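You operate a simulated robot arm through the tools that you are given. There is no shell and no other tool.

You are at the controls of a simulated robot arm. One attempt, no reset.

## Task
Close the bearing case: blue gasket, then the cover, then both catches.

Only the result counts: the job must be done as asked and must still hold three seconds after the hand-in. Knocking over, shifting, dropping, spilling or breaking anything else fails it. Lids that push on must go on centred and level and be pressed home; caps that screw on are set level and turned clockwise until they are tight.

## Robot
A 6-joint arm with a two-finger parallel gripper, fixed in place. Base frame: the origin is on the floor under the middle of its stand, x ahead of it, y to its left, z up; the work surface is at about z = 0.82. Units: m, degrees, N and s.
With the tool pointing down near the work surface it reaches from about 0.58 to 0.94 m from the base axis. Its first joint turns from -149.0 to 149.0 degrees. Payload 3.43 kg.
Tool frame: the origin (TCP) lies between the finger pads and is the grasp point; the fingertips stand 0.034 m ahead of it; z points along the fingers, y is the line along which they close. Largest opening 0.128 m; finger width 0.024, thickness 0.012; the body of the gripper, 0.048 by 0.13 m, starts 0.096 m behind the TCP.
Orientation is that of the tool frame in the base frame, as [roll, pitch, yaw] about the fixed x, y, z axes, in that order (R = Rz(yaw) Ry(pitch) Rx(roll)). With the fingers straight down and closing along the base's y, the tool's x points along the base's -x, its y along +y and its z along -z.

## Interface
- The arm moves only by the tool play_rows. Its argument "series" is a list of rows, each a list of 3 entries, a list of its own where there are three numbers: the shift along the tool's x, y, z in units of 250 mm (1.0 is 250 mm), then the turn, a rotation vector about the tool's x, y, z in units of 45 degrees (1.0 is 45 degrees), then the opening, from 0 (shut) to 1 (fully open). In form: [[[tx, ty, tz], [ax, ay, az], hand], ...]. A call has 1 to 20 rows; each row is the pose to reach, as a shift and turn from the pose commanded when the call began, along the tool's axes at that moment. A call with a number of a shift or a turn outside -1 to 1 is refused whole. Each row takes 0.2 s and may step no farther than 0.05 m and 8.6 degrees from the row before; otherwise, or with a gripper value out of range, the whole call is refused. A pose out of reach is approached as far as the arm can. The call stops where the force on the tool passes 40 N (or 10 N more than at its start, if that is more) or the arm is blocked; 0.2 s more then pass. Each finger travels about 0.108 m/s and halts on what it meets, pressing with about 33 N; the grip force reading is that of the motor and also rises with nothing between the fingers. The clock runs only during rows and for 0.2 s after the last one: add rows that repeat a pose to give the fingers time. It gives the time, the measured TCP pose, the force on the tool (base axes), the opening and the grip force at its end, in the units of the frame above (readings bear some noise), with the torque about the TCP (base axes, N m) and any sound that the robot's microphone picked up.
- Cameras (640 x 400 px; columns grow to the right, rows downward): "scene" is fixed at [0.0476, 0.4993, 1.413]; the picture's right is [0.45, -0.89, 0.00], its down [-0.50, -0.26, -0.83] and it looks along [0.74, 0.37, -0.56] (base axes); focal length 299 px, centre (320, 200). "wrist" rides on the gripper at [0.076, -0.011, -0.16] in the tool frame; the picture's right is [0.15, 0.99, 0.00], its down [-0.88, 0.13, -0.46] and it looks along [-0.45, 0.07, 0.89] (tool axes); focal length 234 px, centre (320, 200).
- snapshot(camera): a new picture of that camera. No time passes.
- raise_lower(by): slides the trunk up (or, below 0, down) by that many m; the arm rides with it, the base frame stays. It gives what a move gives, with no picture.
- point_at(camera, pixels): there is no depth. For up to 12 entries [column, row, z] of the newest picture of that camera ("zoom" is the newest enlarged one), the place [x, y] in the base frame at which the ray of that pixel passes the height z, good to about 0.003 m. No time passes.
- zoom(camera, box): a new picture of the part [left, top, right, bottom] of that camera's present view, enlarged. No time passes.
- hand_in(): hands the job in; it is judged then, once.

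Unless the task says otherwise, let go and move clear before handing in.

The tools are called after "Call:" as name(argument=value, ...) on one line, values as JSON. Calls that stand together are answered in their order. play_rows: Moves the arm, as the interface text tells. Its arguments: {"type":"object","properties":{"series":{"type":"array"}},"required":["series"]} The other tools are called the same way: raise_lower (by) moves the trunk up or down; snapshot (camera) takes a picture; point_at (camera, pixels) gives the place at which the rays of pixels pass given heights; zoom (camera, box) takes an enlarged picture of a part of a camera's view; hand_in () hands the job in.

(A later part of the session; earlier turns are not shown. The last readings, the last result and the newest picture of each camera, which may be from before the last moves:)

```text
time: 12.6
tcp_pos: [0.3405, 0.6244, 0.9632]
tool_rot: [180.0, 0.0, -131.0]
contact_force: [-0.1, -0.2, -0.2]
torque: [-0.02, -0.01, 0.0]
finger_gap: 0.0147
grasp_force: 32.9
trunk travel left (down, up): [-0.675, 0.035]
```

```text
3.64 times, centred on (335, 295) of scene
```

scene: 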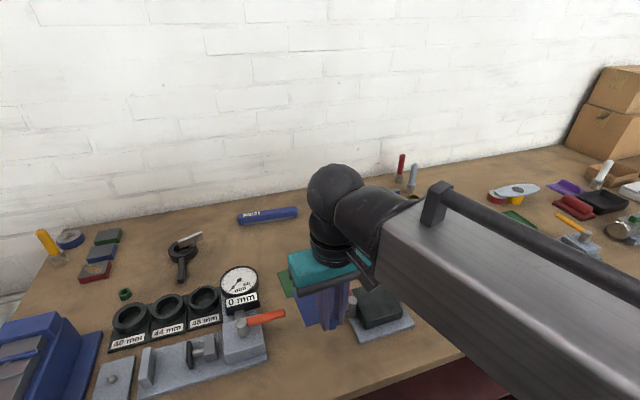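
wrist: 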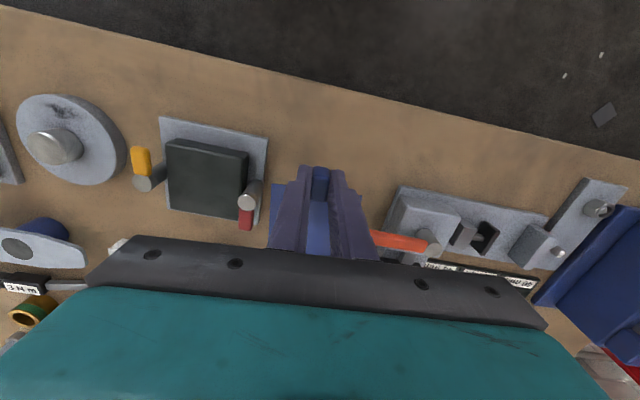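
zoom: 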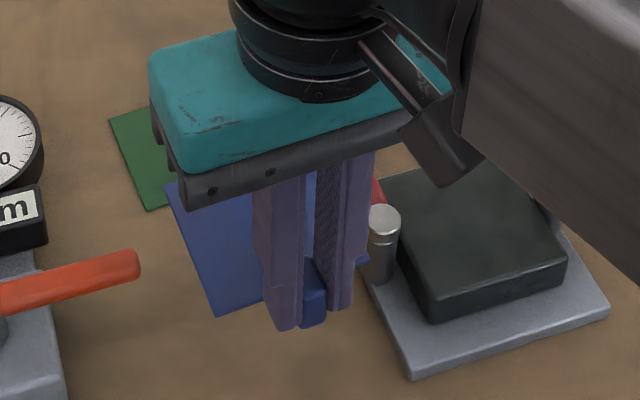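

The gasket hangs level from the fingers, clear of everything. I'll carry it over the case, turning −3.8°, staying high above the posts.

Call:
play_rows(series=[[[-0.003, -0.09, 0], [0, 0, 0.014], 0], [[-0.0075, -0.21, 0], [0, 0, 0.034], 0], [[-0.0115, -0.33, 0], [0, 0, 0.053], 0], [[-0.0155, -0.44, 0], [0, 0, 0.071], 0], [[-0.0188, -0.5285, 0], [0, 0, 0.0844], 0], [[-0.0188, -0.5285, 0], [0, 0, 0.0844], 0]])

Call:
snapshot(camera="wrist")

Call:
zoom(camera="wrist", box=[220, 120, 420, 260])

Call:
snapshot(camera="scene")

Call:
zoom(camera="scene", box=[310, 230, 440, 350])

```text
time: 14.0
tcp_pos: [0.4447, 0.543, 0.9633]
tool_rot: [-179.9, 0.1, -134.8]
contact_force: [-0.1, -0.4, -0.5]
torque: [-0.04, -0.01, 0.03]
finger_gap: 0.0145
grasp_force: 32.6
trunk travel left (down, up): [-0.675, 0.035]
```

```text
taken
```

wrist: 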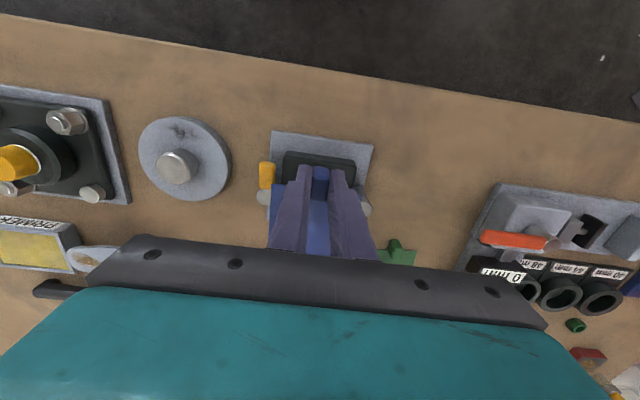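

```text
2.86 times, centred on (320, 190) of wrist
```

zoom: 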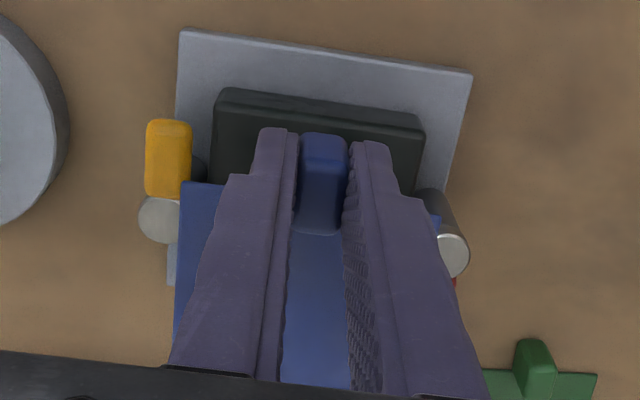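

```text
taken
```

scene: 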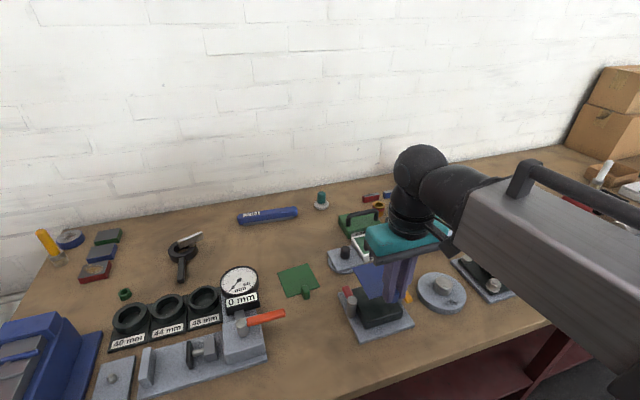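

```text
3.33 times, centred on (375, 290) of scene
```

zoom: 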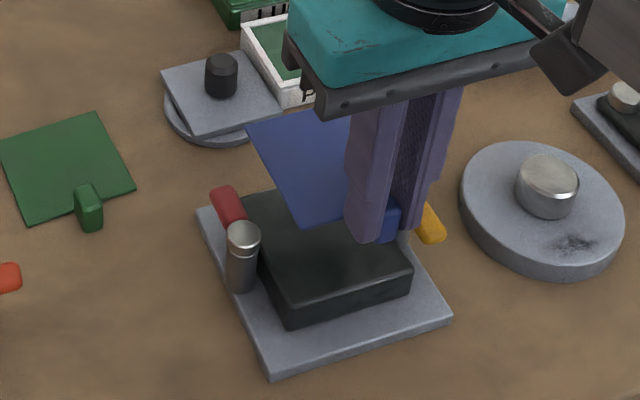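

The gasket hovers over the case. I'll measure its visible front corners at zoom (180,182) and (440,217) at its present height and compare with the block's.

Call:
zoom(camera="wrist", box=[260, 140, 390, 220])

```text
4.92 times, centred on (325, 180) of wrist
```

zoom: 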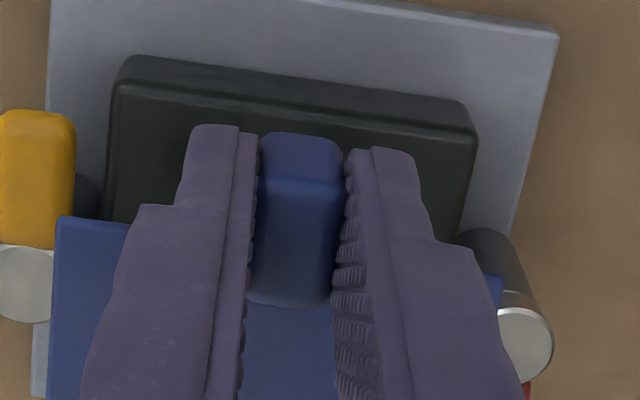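

Gasket front corners at (57,217) and (503,277); block top front corners at (113,83) and (476,132). Getting positions.

Call:
point_at(camera="zoom", pixels=[[57, 217, 0.925], [503, 277, 0.925], [57, 217, 0.925], [503, 277, 0.925], [57, 217, 0.925], [503, 277, 0.925], [113, 83, 0.852], [476, 132, 0.852], [113, 83, 0.852], [476, 132, 0.852], [113, 83, 0.852], [476, 132, 0.852]])

```text
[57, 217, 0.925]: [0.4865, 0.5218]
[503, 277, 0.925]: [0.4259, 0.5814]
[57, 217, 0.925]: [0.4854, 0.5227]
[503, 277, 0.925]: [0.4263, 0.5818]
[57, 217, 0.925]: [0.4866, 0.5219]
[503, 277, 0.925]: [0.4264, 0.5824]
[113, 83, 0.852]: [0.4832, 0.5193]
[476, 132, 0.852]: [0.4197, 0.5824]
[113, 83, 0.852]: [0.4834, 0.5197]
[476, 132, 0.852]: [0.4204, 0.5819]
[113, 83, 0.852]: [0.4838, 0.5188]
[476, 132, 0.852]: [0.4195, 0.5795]
```

The gasket is about 3 mm too far in +x relative to a centred fit. I'll correct that and lower to about 1 cm above the block.

Call:
play_rows(series=[[[0.007, 0.007, 0.0], [0, 0, 0], 0], [[0.007, 0.007, 0.08], [0, 0, 0], 0], [[0.007, 0.007, 0.16], [0, 0, 0], 0], [[0.007, 0.007, 0.22], [0, 0, 0], 0], [[0.007, 0.007, 0.24], [0, 0, 0], 0], [[0.007, 0.007, 0.24], [0, 0, 0], 0]])

Call:
snapshot(camera="wrist")

Call:
zoom(camera="scene", box=[330, 260, 430, 340])

Call:
zoom(camera="wrist", box=[250, 140, 390, 230])

```text
time: 15.4
tcp_pos: [0.4411, 0.5422, 0.903]
tool_rot: [180.0, 0.0, -134.9]
contact_force: [0.0, 0.5, 0.5]
torque: [-0.01, 0.05, -0.02]
finger_gap: 0.015
grasp_force: 32.9
trunk travel left (down, up): [-0.675, 0.035]
```

```text
taken
```

wrist: 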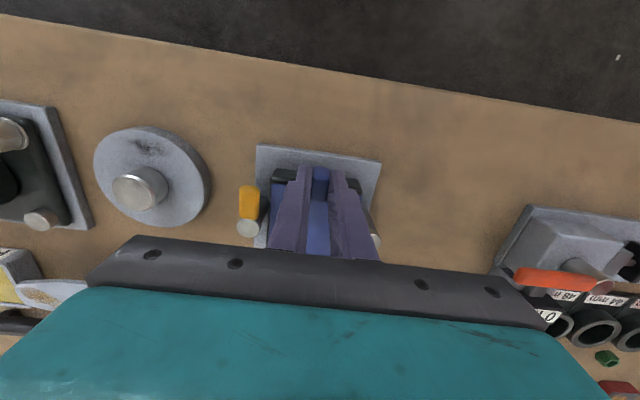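

```text
5.00 times, centred on (380, 300) of scene
```

zoom: 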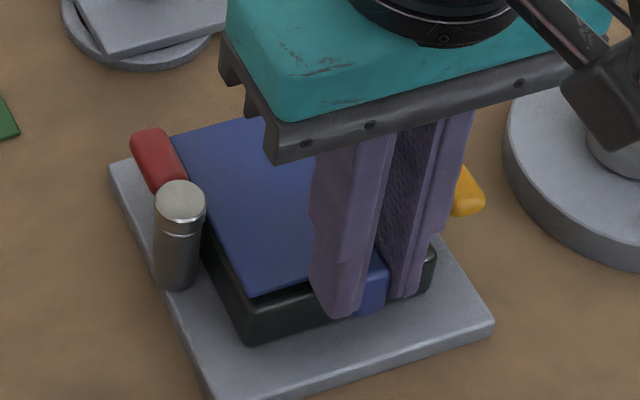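

```text
4.44 times, centred on (320, 185) of wrist
```

zoom: 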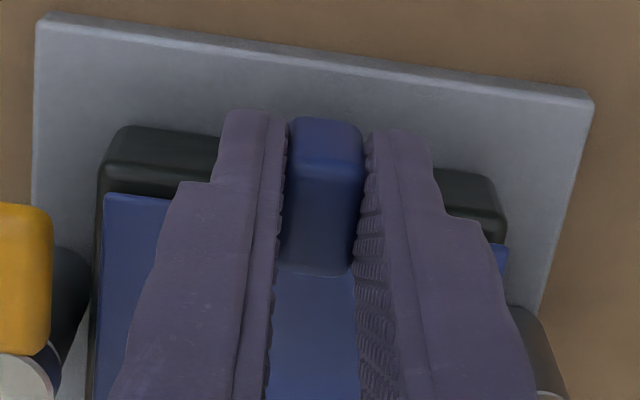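

The gasket is about 1 cm above the block, sitting between the posts. One more check of front corners: gasket (103,197)/(508,248), block (100,165)/(506,212).

Call:
point_at(camera="zoom", pixels=[[103, 196, 0.865], [509, 248, 0.865], [103, 196, 0.865], [509, 248, 0.865], [103, 196, 0.865], [509, 248, 0.865], [101, 166, 0.852], [506, 213, 0.852], [101, 166, 0.852], [506, 213, 0.852], [101, 166, 0.852], [506, 213, 0.852]])

```text
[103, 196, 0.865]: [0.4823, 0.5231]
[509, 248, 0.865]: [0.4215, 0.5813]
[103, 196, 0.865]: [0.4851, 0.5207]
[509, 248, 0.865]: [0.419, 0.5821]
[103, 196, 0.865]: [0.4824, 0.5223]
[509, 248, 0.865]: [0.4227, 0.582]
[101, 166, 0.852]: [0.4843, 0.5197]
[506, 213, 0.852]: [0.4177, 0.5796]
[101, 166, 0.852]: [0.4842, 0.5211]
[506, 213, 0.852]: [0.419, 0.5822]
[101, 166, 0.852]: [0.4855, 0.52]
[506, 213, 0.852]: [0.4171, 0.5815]
```

The gasket is centred over the block to within about 1 mm. I'll lower gently by 8 mm and read the force.

Call:
play_rows(series=[[[0, 0, 0.008], [0, 0, 0], 0], [[0, 0, 0.016], [0, 0, 0], 0], [[0, 0, 0.024], [0, 0, 0], 0], [[0, 0, 0.032], [0, 0, 0], 0], [[0, 0, 0.032], [0, 0, 0], 0]])

Call:
zoom(camera="scene", box=[330, 260, 430, 340])

```text
time: 16.6
tcp_pos: [0.4406, 0.5418, 0.8973]
tool_rot: [-180.0, 0.1, -134.9]
contact_force: [3.4, 2.2, 23.4]
torque: [0.31, -0.34, -0.01]
finger_gap: 0.015
grasp_force: 33.4
trunk travel left (down, up): [-0.675, 0.035]
```

```text
5.00 times, centred on (380, 300) of scene
```

zoom: 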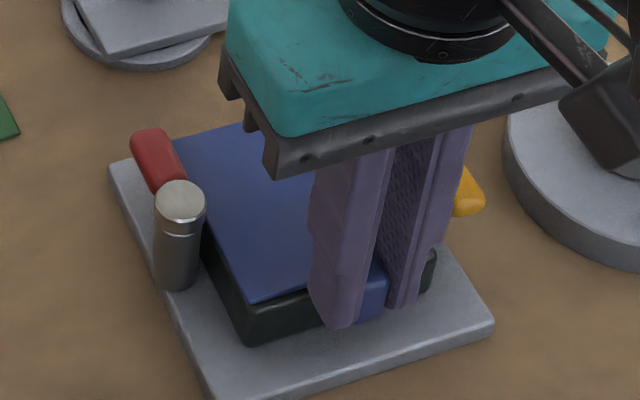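

Contact with 23 N at TCP z = 0.897, so the block top is near z = 0.856 and the gasket is seated. I'll relieve the push by 2 mm, then open gently.

Call:
play_rows(series=[[[0, 0, -0.006], [0, 0, 0], 0], [[0, 0, -0.008], [0, 0, 0], 0], [[0, 0, -0.008], [0, 0, 0], 0]])

```text
time: 17.4
tcp_pos: [0.441, 0.5416, 0.8969]
tool_rot: [-179.9, -0.2, -134.8]
contact_force: [-0.3, 0.1, 1.4]
torque: [0.0, 0.04, -0.03]
finger_gap: 0.015
grasp_force: 33.0
trunk travel left (down, up): [-0.675, 0.035]
```

Force is down to about 1 N, so the gasket rests on the block. I'll open to 0.05 m and hold, then look.

Call:
play_rows(series=[[[0, 0, 0], [0, 0, 0], 0.16], [[0, 0, 0], [0, 0, 0], 0.25], [[0, 0, 0], [0, 0, 0], 0.35], [[0, 0, 0], [0, 0, 0], 0.4]])

Call:
zoom(camera="wrist", box=[250, 140, 390, 230])

Call:
zoom(camera="scene", box=[330, 260, 430, 340])

```text
time: 18.4
tcp_pos: [0.4413, 0.5416, 0.899]
tool_rot: [-179.9, 0.0, -134.8]
contact_force: [0.4, -0.8, 0.0]
torque: [-0.03, 0.02, 0.01]
finger_gap: 0.0511
grasp_force: 0.0
trunk travel left (down, up): [-0.675, 0.035]
```

```text
4.44 times, centred on (320, 185) of wrist
```

zoom: 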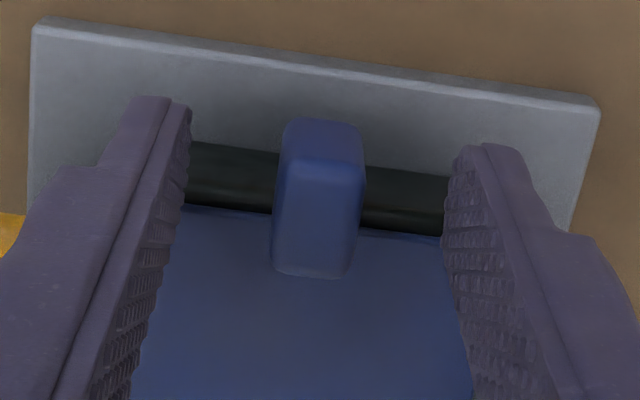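

```text
5.00 times, centred on (380, 300) of scene
```

zoom: 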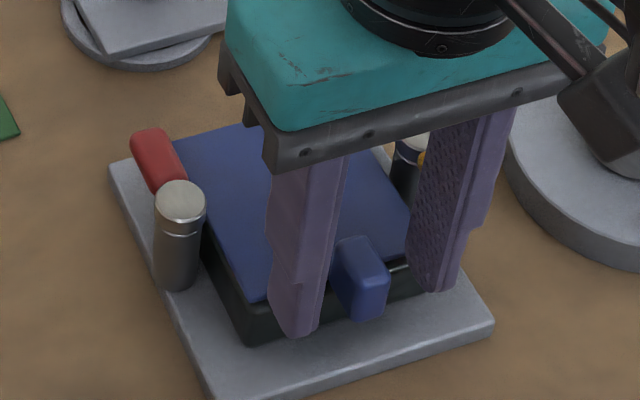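

The gasket is released and lies flat on the block with its tab on the front edge. I'll lift clear, turn back to yaw 180° over the case and inspect.

Call:
play_rows(series=[[[0, 0, -0.06], [0, 0, 0], 0.4], [[0, 0, -0.18], [0, 0, 0], 0.4], [[0, 0, -0.28], [0, 0, 0], 0.4], [[0, 0, -0.28], [0, 0, 0.1667], 0.5], [[0, 0, -0.28], [0, 0, 0.3333], 0.6], [[0, 0, -0.28], [0, 0, 0.5], 0.7], [[0, 0, -0.28], [0, 0, 0.6667], 0.8], [[-0.08, 0, -0.28], [0, 0, 0.8333], 0.9], [[-0.16, 0, -0.28], [0, 0, 1.0], 1.0], [[-0.22, 0, -0.28], [0, 0, 1.0], 1.0], [[-0.22, 0, -0.28], [0, 0, 1.0], 1.0]])

Call:
snapshot(camera="wrist")

Call:
zoom(camera="wrist", box=[240, 80, 400, 220])

Call:
snapshot(camera="scene")

Call:
zoom(camera="scene", box=[330, 265, 430, 345])

```text
time: 20.8
tcp_pos: [0.4792, 0.5811, 0.9699]
tool_rot: [180.0, 0.0, -179.9]
contact_force: [0.4, -0.3, -0.4]
torque: [-0.03, 0.03, 0.02]
finger_gap: 0.1277
grasp_force: 0.0
trunk travel left (down, up): [-0.675, 0.035]
```

```text
taken
```

wrist: 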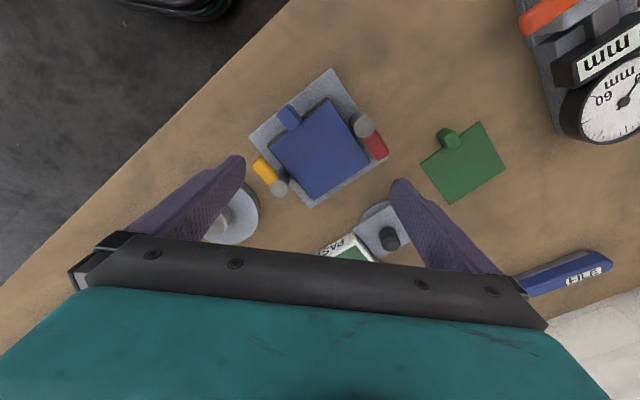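

```text
2.86 times, centred on (320, 150) of wrist
```

zoom: 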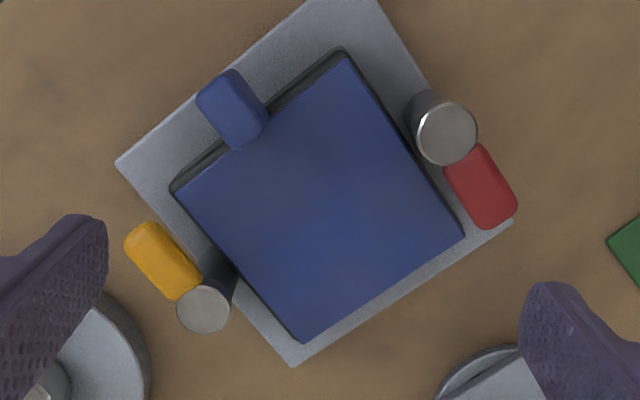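

```text
taken
```

scene: 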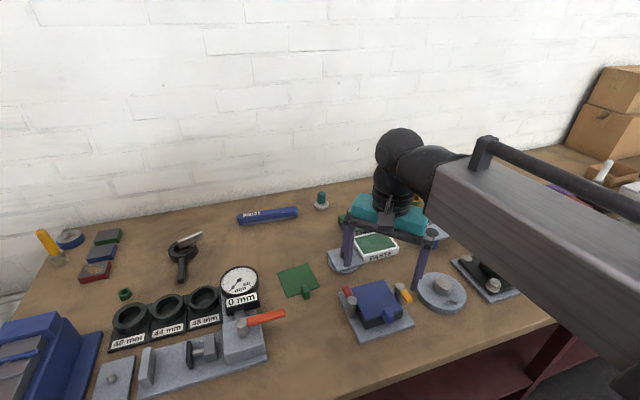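

```text
5.00 times, centred on (380, 305) of scene
```

zoom: 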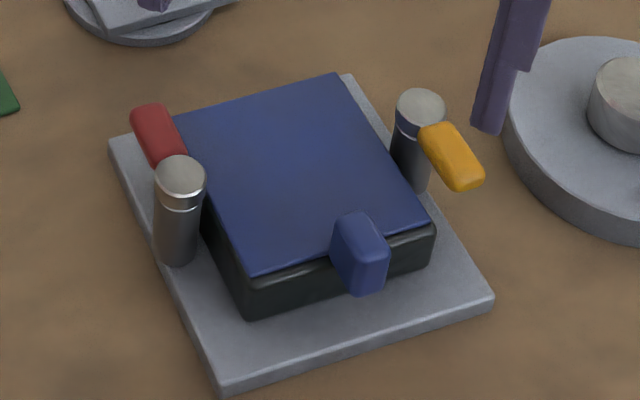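

The gasket lies squarely on the block. I'll check its centre numerically and measure the cover's knob from here.

Call:
point_at(camera="zoom", pixels=[[350, 267, 0.859], [250, 258, 0.859]])

Call:
zoom(camera="wrist", box=[240, 80, 400, 220])

Call:
point_at(camera="zoom", pixels=[[345, 54, 0.859], [176, 192, 0.859], [303, 342, 0.859], [464, 236, 0.859], [345, 54, 0.859], [176, 192, 0.859], [303, 342, 0.859], [464, 236, 0.859], [345, 54, 0.859], [176, 192, 0.859], [303, 342, 0.859], [464, 236, 0.859]])

```text
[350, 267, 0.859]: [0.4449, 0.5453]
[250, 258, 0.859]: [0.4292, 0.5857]
```

```text
2.86 times, centred on (320, 150) of wrist
```

zoom: 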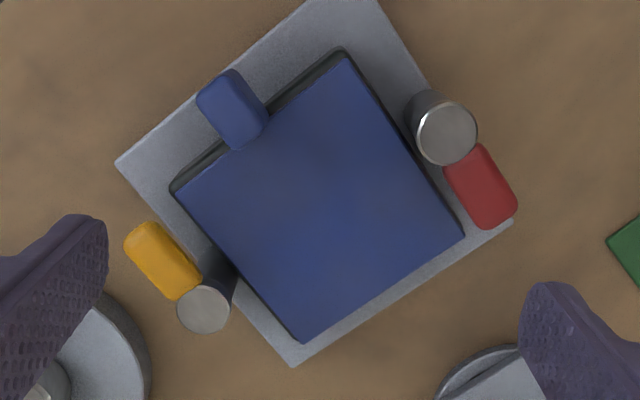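

```text
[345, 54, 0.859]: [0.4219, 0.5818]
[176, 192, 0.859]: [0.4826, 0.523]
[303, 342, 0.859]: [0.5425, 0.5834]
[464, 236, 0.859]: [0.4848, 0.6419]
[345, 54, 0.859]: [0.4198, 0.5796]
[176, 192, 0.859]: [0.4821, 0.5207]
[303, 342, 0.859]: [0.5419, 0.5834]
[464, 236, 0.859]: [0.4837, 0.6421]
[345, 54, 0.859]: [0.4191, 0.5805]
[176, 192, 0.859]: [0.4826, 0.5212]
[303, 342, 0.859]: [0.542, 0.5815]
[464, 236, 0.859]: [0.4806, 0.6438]
```

The gasket is centred at (0.482, 0.582), within 1 mm of the block. Now I'll move over the cover to line up on its knob.

Call:
play_rows(series=[[[-0.085, 0.091, 0], [0, 0, 0], 1], [[-0.17, 0.182, 0], [0, 0, 0], 1], [[-0.255, 0.274, 0], [0, 0, 0], 1], [[-0.34, 0.365, 0], [0, 0, 0], 0.8], [[-0.424, 0.456, 0], [0, 0, 0], 0.6], [[-0.424, 0.456, 0], [0, 0, 0], 0.5]])

Call:
snapshot(camera="wrist")

Call:
zoom(camera="wrist", box=[240, 80, 400, 220])

Call:
snapshot(camera="scene")

```text
time: 22.2
tcp_pos: [0.5861, 0.6944, 0.9679]
tool_rot: [180.0, -0.1, -179.8]
contact_force: [-0.5, 0.4, -0.2]
torque: [0.0, 0.01, 0.0]
finger_gap: 0.0639
grasp_force: 0.1
trunk travel left (down, up): [-0.675, 0.035]
```

```text
taken
```

wrist: 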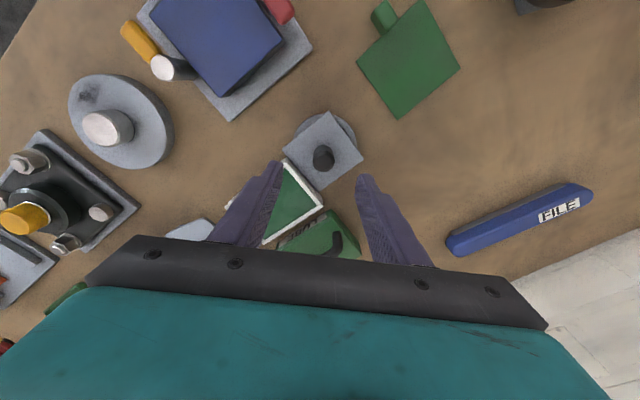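

```text
2.86 times, centred on (320, 150) of wrist
```

zoom: 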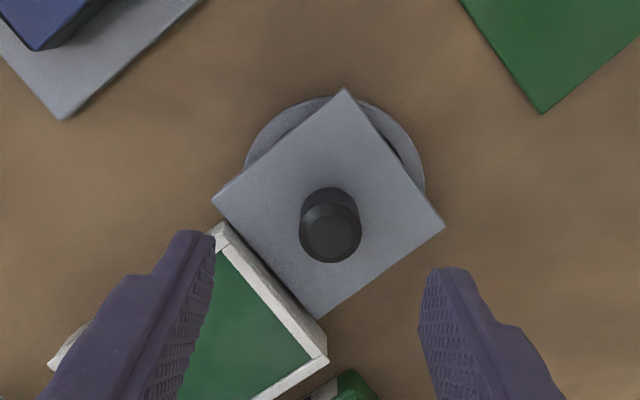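

```text
taken
```

scene: 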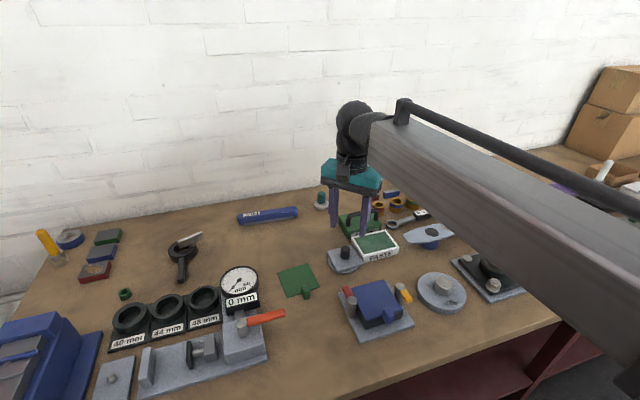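

The cover shows clearly with knob at zoom (330,230). I'll triangulate its corners and knob top with both cameras for height.

Call:
point_at(camera="zoom", pixels=[[344, 89, 0.83], [212, 197, 0.83], [319, 318, 0.83], [444, 225, 0.83], [344, 89, 0.83], [212, 197, 0.83], [319, 318, 0.83], [444, 225, 0.83], [330, 234, 0.86], [330, 234, 0.86], [330, 234, 0.87], [330, 234, 0.87]])

Call:
zoom(camera="scene", box=[320, 230, 390, 280])

```text
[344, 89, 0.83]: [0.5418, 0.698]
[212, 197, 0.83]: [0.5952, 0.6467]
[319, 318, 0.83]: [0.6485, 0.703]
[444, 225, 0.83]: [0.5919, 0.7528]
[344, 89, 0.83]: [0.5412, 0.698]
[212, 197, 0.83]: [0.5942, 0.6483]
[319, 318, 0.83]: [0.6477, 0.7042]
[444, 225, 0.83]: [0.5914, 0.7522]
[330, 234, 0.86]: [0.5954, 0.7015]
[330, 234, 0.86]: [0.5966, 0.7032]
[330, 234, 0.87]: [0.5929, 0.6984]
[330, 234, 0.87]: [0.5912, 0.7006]
```

```text
8.00 times, centred on (355, 255) of scene
```

zoom: 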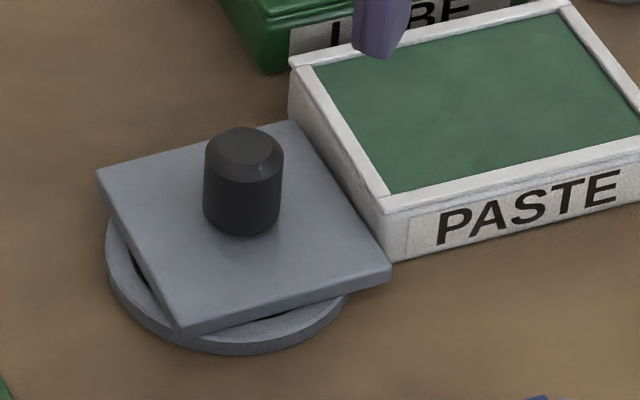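

Call:
point_at(camera="zoom", pixels=[[182, 328, 0.83], [97, 170, 0.83], [290, 120, 0.83], [391, 262, 0.83], [182, 328, 0.83], [97, 170, 0.83], [290, 120, 0.83], [391, 262, 0.83], [245, 150, 0.86], [245, 150, 0.86], [245, 150, 0.87], [245, 150, 0.87]])

```text
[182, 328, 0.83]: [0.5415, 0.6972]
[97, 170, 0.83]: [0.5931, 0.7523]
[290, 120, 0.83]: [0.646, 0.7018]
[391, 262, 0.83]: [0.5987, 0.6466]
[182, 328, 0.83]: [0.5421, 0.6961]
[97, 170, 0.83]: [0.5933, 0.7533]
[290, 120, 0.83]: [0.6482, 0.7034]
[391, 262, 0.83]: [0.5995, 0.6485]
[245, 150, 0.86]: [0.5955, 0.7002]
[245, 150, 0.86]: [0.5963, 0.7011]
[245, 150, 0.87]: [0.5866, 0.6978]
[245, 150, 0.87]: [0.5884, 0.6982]
```

Both cameras agree: cover top at z = 0.830, centre (0.595, 0.700), side 0.075, angle about 47.6°; knob top at 0.86. I'll turn to yaw ≈ 137.6° so the fingers close parallel to the PASTE box edge, centred over the knob.

Call:
play_rows(series=[[[-0.007, 0.004, 0], [0, 0, 0.157], 0.5], [[-0.014, 0.008, 0], [0, 0, 0.314], 0.45], [[-0.02, 0.011, 0], [0, 0, 0.471], 0.4], [[-0.027, 0.015, 0], [0, 0, 0.628], 0.4], [[-0.034, 0.019, 0], [0, 0, 0.785], 0.4], [[-0.04, 0.022, 0], [0, 0, 0.942], 0.4], [[-0.04, 0.022, 0], [0, 0, 0.942], 0.4]])

Call:
snapshot(camera="wrist")

Call:
zoom(camera="wrist", box=[240, 110, 400, 250])

Call:
snapshot(camera="scene")

```text
time: 23.8
tcp_pos: [0.5959, 0.6998, 0.9687]
tool_rot: [179.9, -0.1, 137.7]
contact_force: [0.2, -0.8, 0.3]
torque: [-0.01, 0.02, -0.01]
finger_gap: 0.051
grasp_force: 0.0
trunk travel left (down, up): [-0.675, 0.035]
```

```text
taken
```

wrist: 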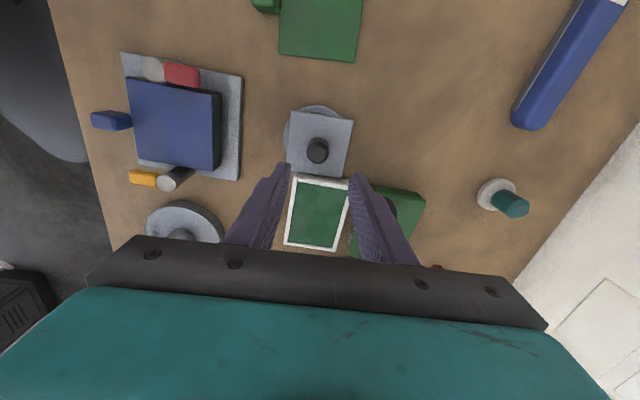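

```text
2.86 times, centred on (320, 180) of wrist
```

zoom: 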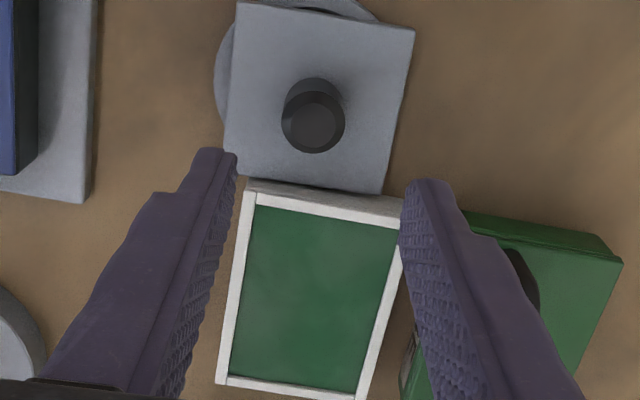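

```text
taken
```

scene: 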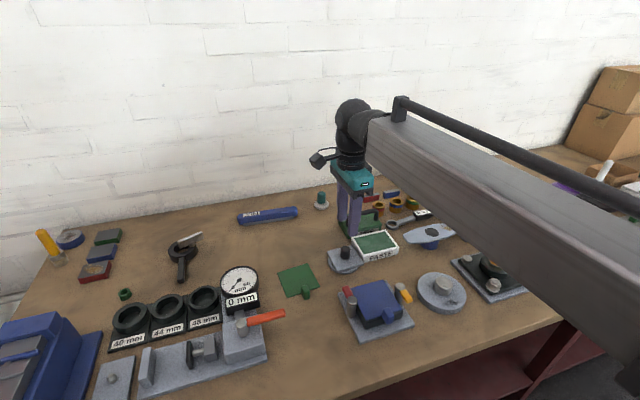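

The knob top is at zoom (313,123). Let me confirm its position from this view before descending.

Call:
point_at(camera="zoom", pixels=[[313, 124, 0.86], [313, 124, 0.86], [313, 124, 0.86], [313, 124, 0.86], [414, 30, 0.83], [238, 2, 0.83], [381, 192, 0.83], [225, 170, 0.83], [414, 30, 0.83], [238, 2, 0.83], [381, 192, 0.83], [225, 170, 0.83]])

```text
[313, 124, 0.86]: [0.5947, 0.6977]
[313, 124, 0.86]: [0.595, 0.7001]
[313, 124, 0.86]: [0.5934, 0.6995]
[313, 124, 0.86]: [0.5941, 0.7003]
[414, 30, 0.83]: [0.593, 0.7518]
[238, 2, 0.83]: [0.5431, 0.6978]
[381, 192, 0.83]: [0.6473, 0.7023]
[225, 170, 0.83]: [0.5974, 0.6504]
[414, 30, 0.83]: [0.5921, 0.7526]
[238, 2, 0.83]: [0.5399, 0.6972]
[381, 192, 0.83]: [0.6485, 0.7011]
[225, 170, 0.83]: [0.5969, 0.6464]
```

Knob and hand agree within 1 mm. Descending with fingers to about 5 mm above the cover plate.

Call:
play_rows(series=[[[0, -0.004, 0.08], [0, 0, 0], 0.36], [[0, -0.004, 0.16], [0, 0, 0], 0.36], [[0, -0.004, 0.24], [0, 0, 0], 0.36], [[0, -0.004, 0.32], [0, 0, 0], 0.36], [[0, -0.004, 0.36], [0, 0, 0], 0.36], [[0, -0.004, 0.39], [0, 0, 0], 0.36], [[0, -0.004, 0.39], [0, 0, 0], 0.36]])

Call:
zoom(camera="wrist", box=[240, 110, 400, 250])

Call:
zoom(camera="scene", box=[310, 210, 400, 290])

```text
time: 25.4
tcp_pos: [0.5951, 0.7002, 0.8719]
tool_rot: [180.0, 0.0, 137.8]
contact_force: [-0.3, -0.6, 0.2]
torque: [0.0, -0.03, -0.03]
finger_gap: 0.046
grasp_force: 0.0
trunk travel left (down, up): [-0.675, 0.035]
```

```text
2.86 times, centred on (320, 180) of wrist
```

zoom: 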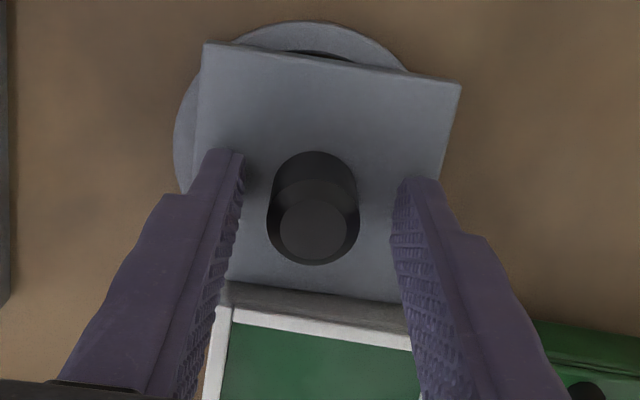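

```text
5.00 times, centred on (355, 250) of scene
```

zoom: 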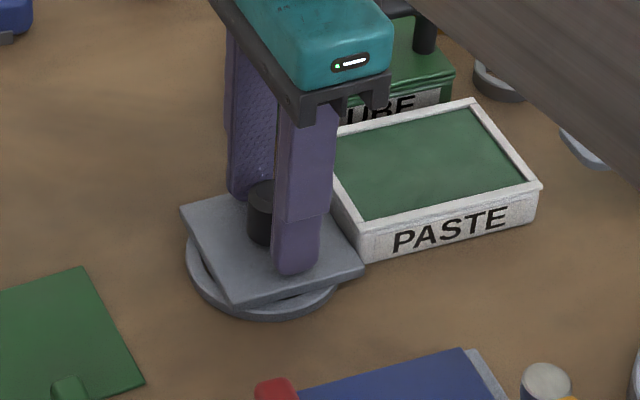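

Fingers bracket the knob just above the plate. Closing on it now.

Call:
play_rows(series=[[[0, 0, 0], [0, 0, 0], 0.28], [[0, 0, 0], [0, 0, 0], 0.2], [[0, 0, 0], [0, 0, 0], 0.1], [[0, 0, 0], [0, 0, 0], 0], [[0, 0, 0], [0, 0, 0], 0]])

Call:
zoom(camera="wrist", box=[240, 110, 400, 250])

```text
time: 26.6
tcp_pos: [0.5964, 0.7002, 0.8722]
tool_rot: [179.9, 0.1, 137.7]
contact_force: [-0.7, -0.4, -0.4]
torque: [-0.08, -0.01, -0.01]
finger_gap: 0.0244
grasp_force: 32.5
trunk travel left (down, up): [-0.675, 0.035]
```

```text
2.86 times, centred on (320, 180) of wrist
```

zoom: 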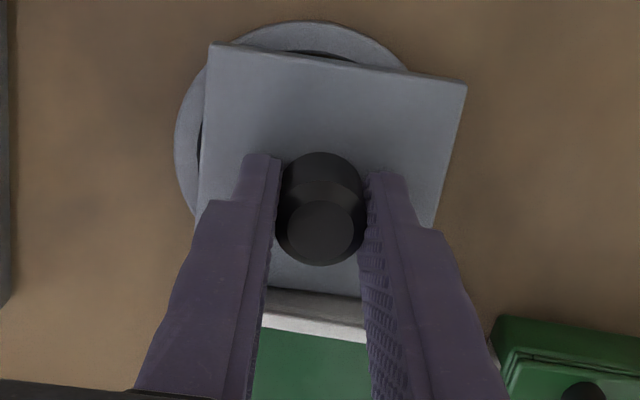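

The knob is gripped (24.4 mm, 32 N). I'll lift slowly at first and watch the force.

Call:
play_rows(series=[[[0, 0, -0.01], [0, 0, 0], 0], [[0, 0, -0.03], [0, 0, 0], 0], [[0, 0, -0.06], [0, 0, 0], 0], [[0, 0, -0.12], [0, 0, 0], 0], [[0, 0, -0.22], [0, 0, 0], 0], [[0, 0, -0.32], [0, 0, 0], 0], [[0, 0, -0.4], [0, 0, 0], 0], [[0, 0, -0.4], [0, 0, 0], 0]])

Call:
snapshot(camera="wrist")

Call:
snapshot(camera="scene")

Call:
zoom(camera="scene", box=[290, 180, 400, 280])

```text
time: 28.4
tcp_pos: [0.5932, 0.7009, 0.9716]
tool_rot: [-180.0, 0.0, 137.8]
contact_force: [0.0, -0.5, -4.0]
torque: [0.01, 0.03, -0.03]
finger_gap: 0.0243
grasp_force: 33.2
trunk travel left (down, up): [-0.675, 0.035]
```

```text
taken
```

wrist: 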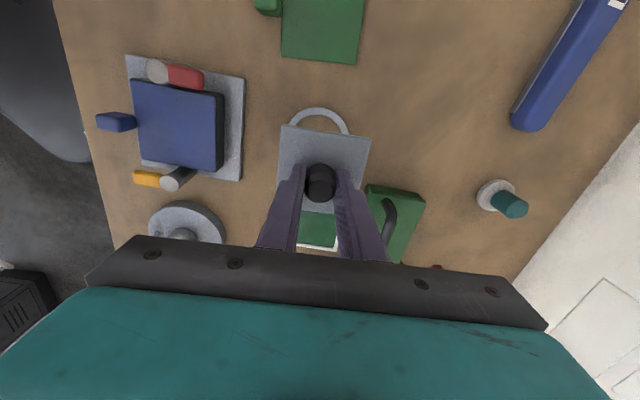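

```text
taken
```

scene: 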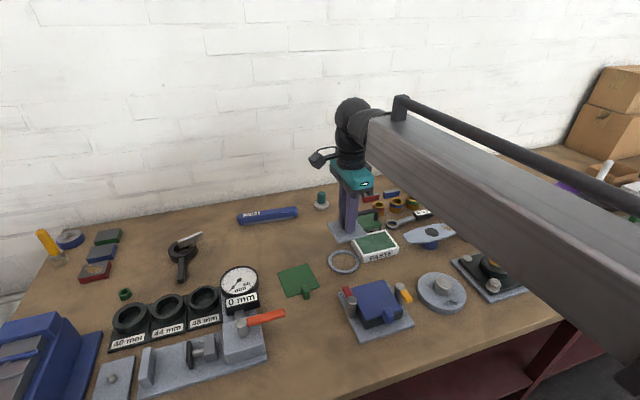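

```text
4.00 times, centred on (345, 230) of scene
```

zoom: 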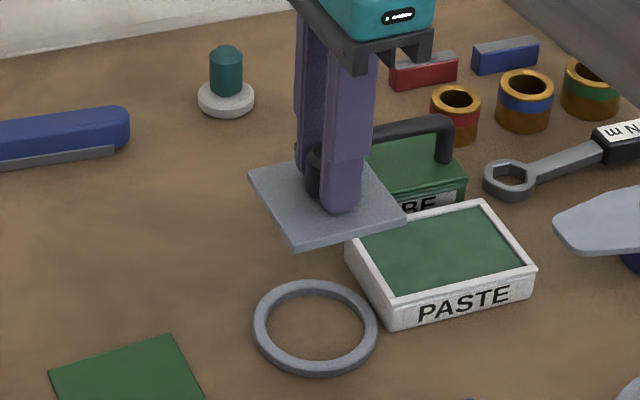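

The cover lifted cleanly off its ring and hangs level. I'll measure its held position and angle from the wrist view.

Call:
zoom(camera="wrist", box=[265, 110, 385, 220])

```text
3.64 times, centred on (325, 165) of wrist
```

zoom: 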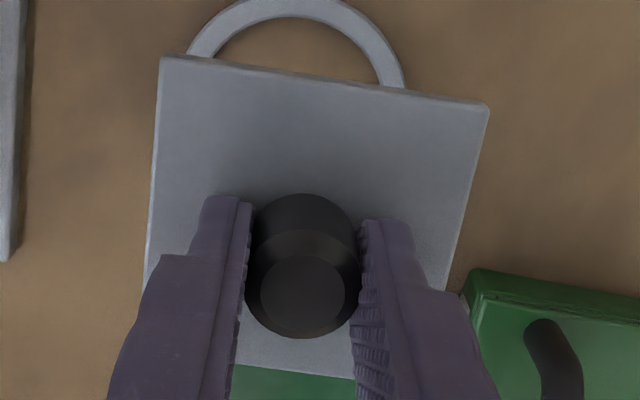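

Cover's front corners at zoom (162,62) and (487,110). Getting their positions at z = 0.9295.

Call:
point_at(camera="zoom", pixels=[[162, 62, 0.9295], [487, 109, 0.9295], [162, 62, 0.9295], [487, 109, 0.9295], [162, 62, 0.9295], [487, 109, 0.9295], [162, 62, 0.9295], [487, 109, 0.9295], [146, 284, 0.9295], [446, 288, 0.9295], [146, 284, 0.9295], [446, 288, 0.9295]])

```text
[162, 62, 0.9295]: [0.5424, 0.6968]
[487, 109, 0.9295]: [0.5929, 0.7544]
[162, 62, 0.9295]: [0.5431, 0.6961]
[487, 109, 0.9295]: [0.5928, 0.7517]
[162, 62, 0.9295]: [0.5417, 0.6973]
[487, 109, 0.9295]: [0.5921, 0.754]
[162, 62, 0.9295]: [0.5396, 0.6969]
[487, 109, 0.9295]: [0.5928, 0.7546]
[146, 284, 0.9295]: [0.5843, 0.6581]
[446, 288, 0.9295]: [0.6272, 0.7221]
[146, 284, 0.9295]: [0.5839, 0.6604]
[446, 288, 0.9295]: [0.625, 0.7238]
```

The held cover is centred on the hand (0.595, 0.700) at about 48°. I'll carry it over the case, turning −2.8° to match 45.2°.

Call:
play_rows(series=[[[0.002, -0.08, 0], [0, 0, 0.008], 0], [[0.005, -0.2, 0], [0, 0, 0.02], 0], [[0.008, -0.33, 0], [0, 0, 0.032], 0], [[0.011, -0.46, 0], [0, 0, 0.044], 0], [[0.014, -0.58, 0], [0, 0, 0.056], 0], [[0.0155, -0.6526, 0], [0, 0, 0.062], 0], [[0.0155, -0.6526, 0], [0, 0, 0.062], 0]])

Call:
snapshot(camera="wrist")

Call:
zoom(camera="wrist", box=[245, 90, 385, 220])

Call:
snapshot(camera="scene")

Call:
zoom(camera="scene", box=[320, 240, 430, 340])

```text
time: 30.0
tcp_pos: [0.4801, 0.5817, 0.9719]
tool_rot: [-180.0, 0.0, 135.0]
contact_force: [1.5, -0.5, -4.5]
torque: [0.0, -0.02, 0.0]
finger_gap: 0.0245
grasp_force: 33.5
trunk travel left (down, up): [-0.675, 0.035]
```

```text
taken
```

wrist: 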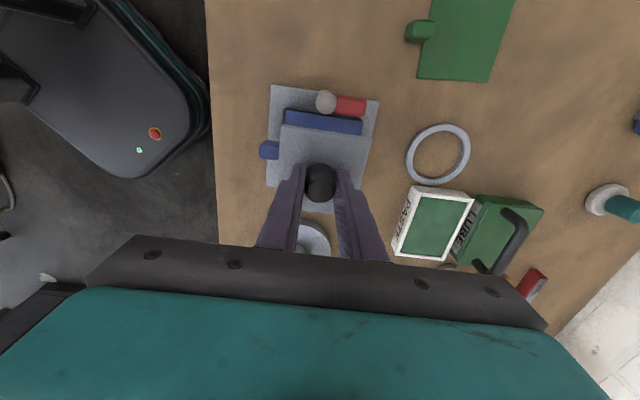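

```text
3.08 times, centred on (315, 155) of wrist
```

zoom: 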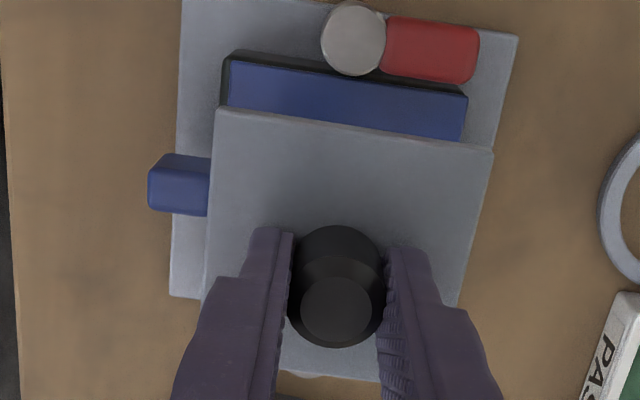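

```text
taken
```

scene: 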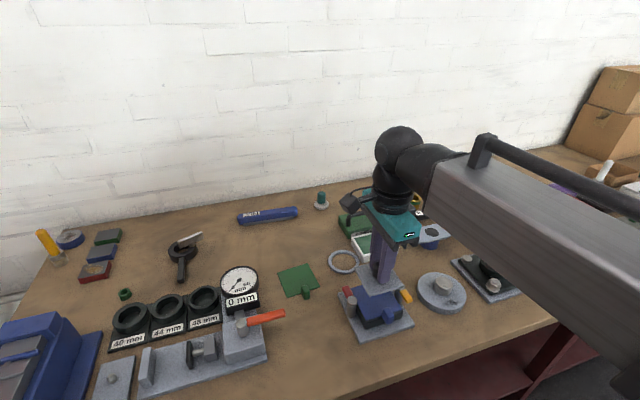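

```text
4.00 times, centred on (375, 290) of scene
```

zoom: 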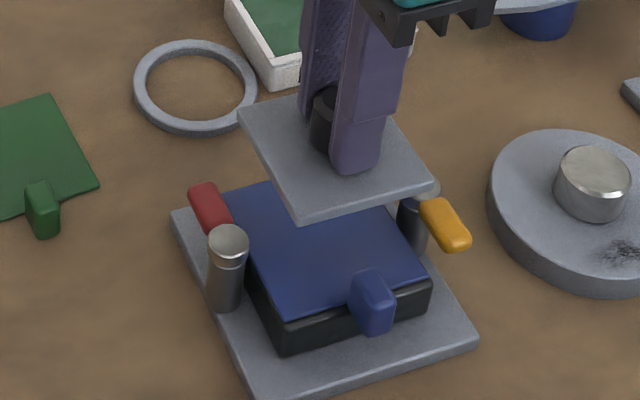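

The cover is above the case; I'll measure its front corners against the gasket's front corners from the wrist view.

Call:
zoom(camera="wrist", box=[265, 95, 385, 185])

```text
4.44 times, centred on (325, 140) of wrist
```

zoom: 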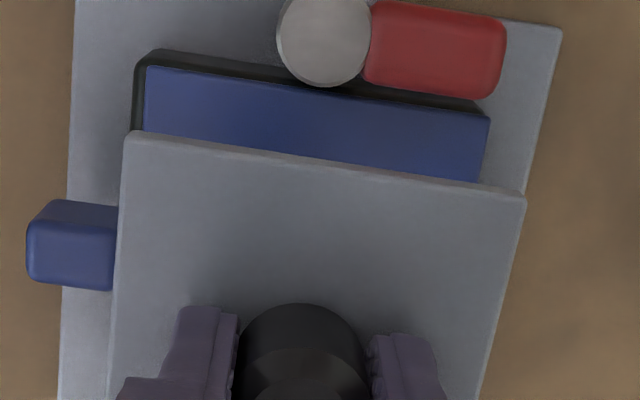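

Call:
point_at(camera="zoom", pixels=[[126, 138, 0.9298], [525, 197, 0.9298], [126, 138, 0.9298], [525, 197, 0.9298], [126, 138, 0.9298], [525, 197, 0.9298], [147, 67, 0.859], [490, 118, 0.859], [147, 67, 0.859], [490, 118, 0.859], [147, 67, 0.859], [490, 118, 0.859]])

```text
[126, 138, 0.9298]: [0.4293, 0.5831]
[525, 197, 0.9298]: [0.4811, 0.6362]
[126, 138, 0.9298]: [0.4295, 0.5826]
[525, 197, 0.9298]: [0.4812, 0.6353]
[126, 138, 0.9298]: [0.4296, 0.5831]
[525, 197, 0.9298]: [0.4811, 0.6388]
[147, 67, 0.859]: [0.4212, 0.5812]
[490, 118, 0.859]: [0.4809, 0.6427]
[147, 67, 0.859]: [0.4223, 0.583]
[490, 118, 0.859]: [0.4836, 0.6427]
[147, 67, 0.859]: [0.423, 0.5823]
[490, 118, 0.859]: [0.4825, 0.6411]
```

The cover is centred over the gasket within about 1 mm and 1°. I'll trim slightly and lower to a few millimetres above the gasket.

Call:
play_rows(series=[[[0.001, -0.002, 0.06], [0, 0, 0.012], 0], [[0.001, -0.002, 0.12], [0, 0, 0.012], 0], [[0.001, -0.002, 0.18], [0, 0, 0.012], 0], [[0.001, -0.002, 0.21], [0, 0, 0.012], 0], [[0.001, -0.002, 0.223], [0, 0, 0.012], 0], [[0.001, -0.002, 0.223], [0, 0, 0.012], 0]])

Call:
zoom(camera="wrist", box=[265, 95, 385, 185])

Call:
zoom(camera="scene", box=[330, 260, 430, 340])

```text
time: 31.4
tcp_pos: [0.482, 0.5819, 0.9149]
tool_rot: [180.0, 0.1, 134.4]
contact_force: [0.1, -0.9, -4.3]
torque: [0.03, 0.03, 0.02]
finger_gap: 0.0247
grasp_force: 33.2
trunk travel left (down, up): [-0.675, 0.035]
```

```text
4.44 times, centred on (325, 140) of wrist
```

zoom: 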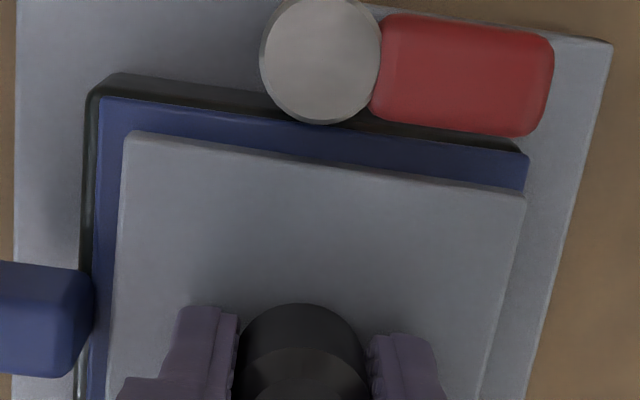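

```text
5.00 times, centred on (380, 300) of scene
```

zoom: 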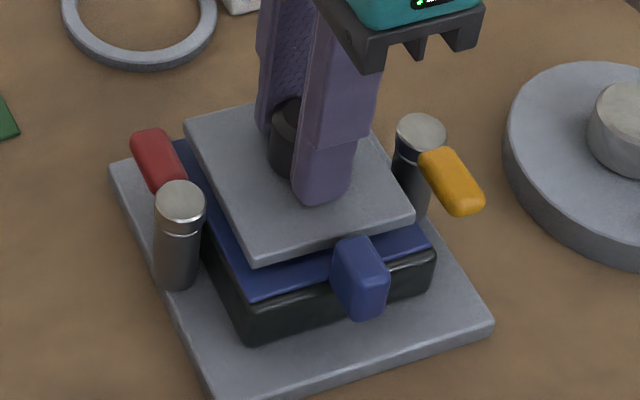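

I'll verify alignment at this height with corner positions: cover (124,135)/(526,195), gasket (99,97)/(529,155).

Call:
zoom(camera="wrist", box=[265, 95, 385, 185])

Call:
point_at(camera="zoom", pixels=[[124, 136, 0.873], [526, 196, 0.873], [124, 136, 0.873], [526, 196, 0.873], [124, 136, 0.873], [526, 196, 0.873], [99, 98, 0.859], [529, 156, 0.859], [99, 98, 0.859], [529, 156, 0.859], [99, 98, 0.859], [529, 156, 0.859]])

```text
4.44 times, centred on (325, 140) of wrist
```

zoom: 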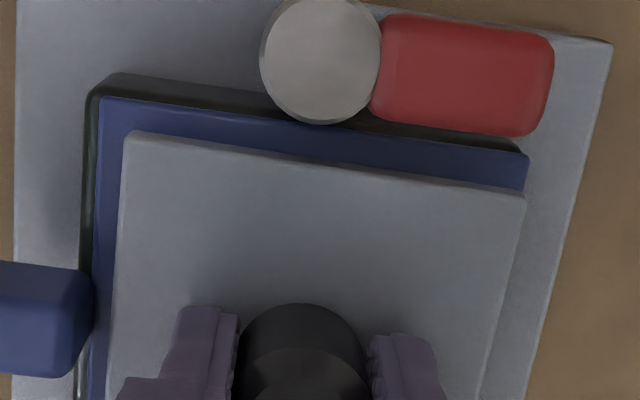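

```text
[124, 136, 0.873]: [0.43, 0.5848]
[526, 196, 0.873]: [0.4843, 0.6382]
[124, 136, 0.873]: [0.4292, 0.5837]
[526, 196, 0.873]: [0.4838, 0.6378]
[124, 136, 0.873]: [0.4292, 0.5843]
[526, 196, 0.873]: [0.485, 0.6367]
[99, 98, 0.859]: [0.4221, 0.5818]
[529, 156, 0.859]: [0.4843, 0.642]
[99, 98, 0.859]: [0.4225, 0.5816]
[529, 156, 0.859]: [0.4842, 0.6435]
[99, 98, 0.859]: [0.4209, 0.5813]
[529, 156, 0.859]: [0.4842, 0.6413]
```

The cover should shift about 2 mm toward −y. I'll correct and lower 8 mm in small steps, watching force.

Call:
play_rows(series=[[[-0.003, -0.0085, 0.0], [0, 0, 0], 0], [[-0.003, -0.0085, 0.008], [0, 0, 0], 0], [[-0.003, -0.0085, 0.016], [0, 0, 0], 0], [[-0.003, -0.0085, 0.024], [0, 0, 0], 0], [[-0.003, -0.0085, 0.028], [0, 0, 0], 0], [[-0.003, -0.0085, 0.028], [0, 0, 0], 0]])

Call:
zoom(camera="wrist", box=[265, 95, 385, 185])

Call:
zoom(camera="scene", box=[330, 260, 430, 340])

```text
time: 32.8
tcp_pos: [0.4801, 0.5792, 0.9083]
tool_rot: [179.9, -0.1, 134.4]
contact_force: [-0.5, -0.5, -4.1]
torque: [0.02, 0.01, 0.01]
finger_gap: 0.0244
grasp_force: 32.7
trunk travel left (down, up): [-0.675, 0.035]
```

```text
4.44 times, centred on (325, 140) of wrist
```

zoom: 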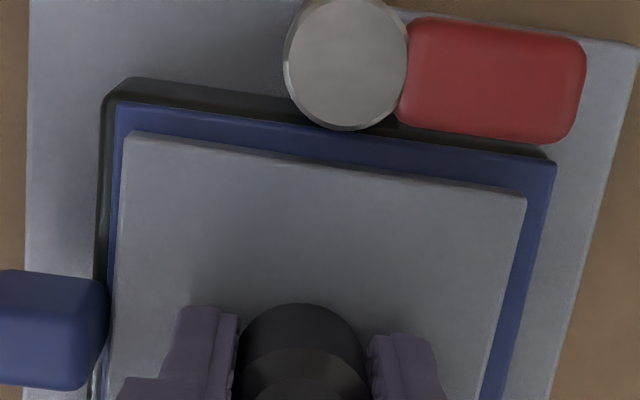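

```text
5.00 times, centred on (380, 300) of scene
```

zoom: 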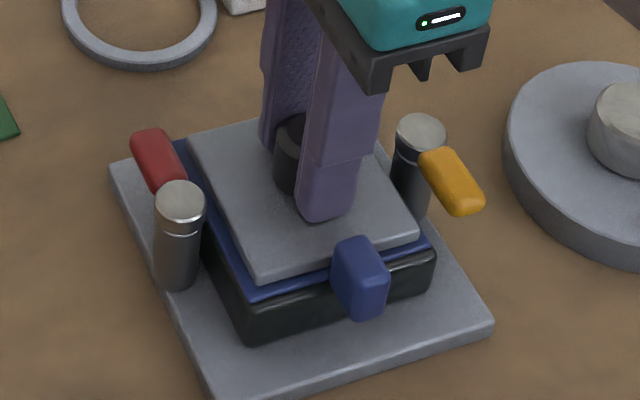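

Now the cover appears slightly over-shifted: left gasket margin about 10 px, right about 28 px. I'll measure again.

Call:
zoom(camera="wrist", box=[265, 95, 385, 185])

Call:
point_at(camera="zoom", pixels=[[125, 137, 0.8665], [526, 196, 0.8665], [125, 137, 0.8665], [526, 196, 0.8665], [125, 137, 0.8665], [526, 196, 0.8665], [117, 104, 0.859], [556, 162, 0.859], [117, 104, 0.859], [556, 162, 0.859], [117, 104, 0.859], [556, 162, 0.859]])

```text
4.44 times, centred on (325, 140) of wrist
```

zoom: 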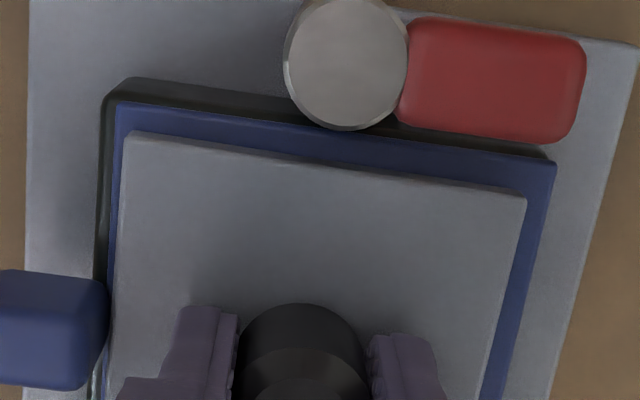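

```text
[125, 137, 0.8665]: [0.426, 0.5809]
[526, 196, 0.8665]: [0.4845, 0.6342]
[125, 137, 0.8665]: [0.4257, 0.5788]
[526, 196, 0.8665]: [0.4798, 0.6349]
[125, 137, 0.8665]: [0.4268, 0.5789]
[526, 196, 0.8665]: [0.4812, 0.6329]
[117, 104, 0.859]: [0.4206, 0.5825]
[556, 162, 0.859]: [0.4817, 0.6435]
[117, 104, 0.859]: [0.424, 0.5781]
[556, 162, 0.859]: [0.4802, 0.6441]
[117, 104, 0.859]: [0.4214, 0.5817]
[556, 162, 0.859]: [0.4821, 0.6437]
```

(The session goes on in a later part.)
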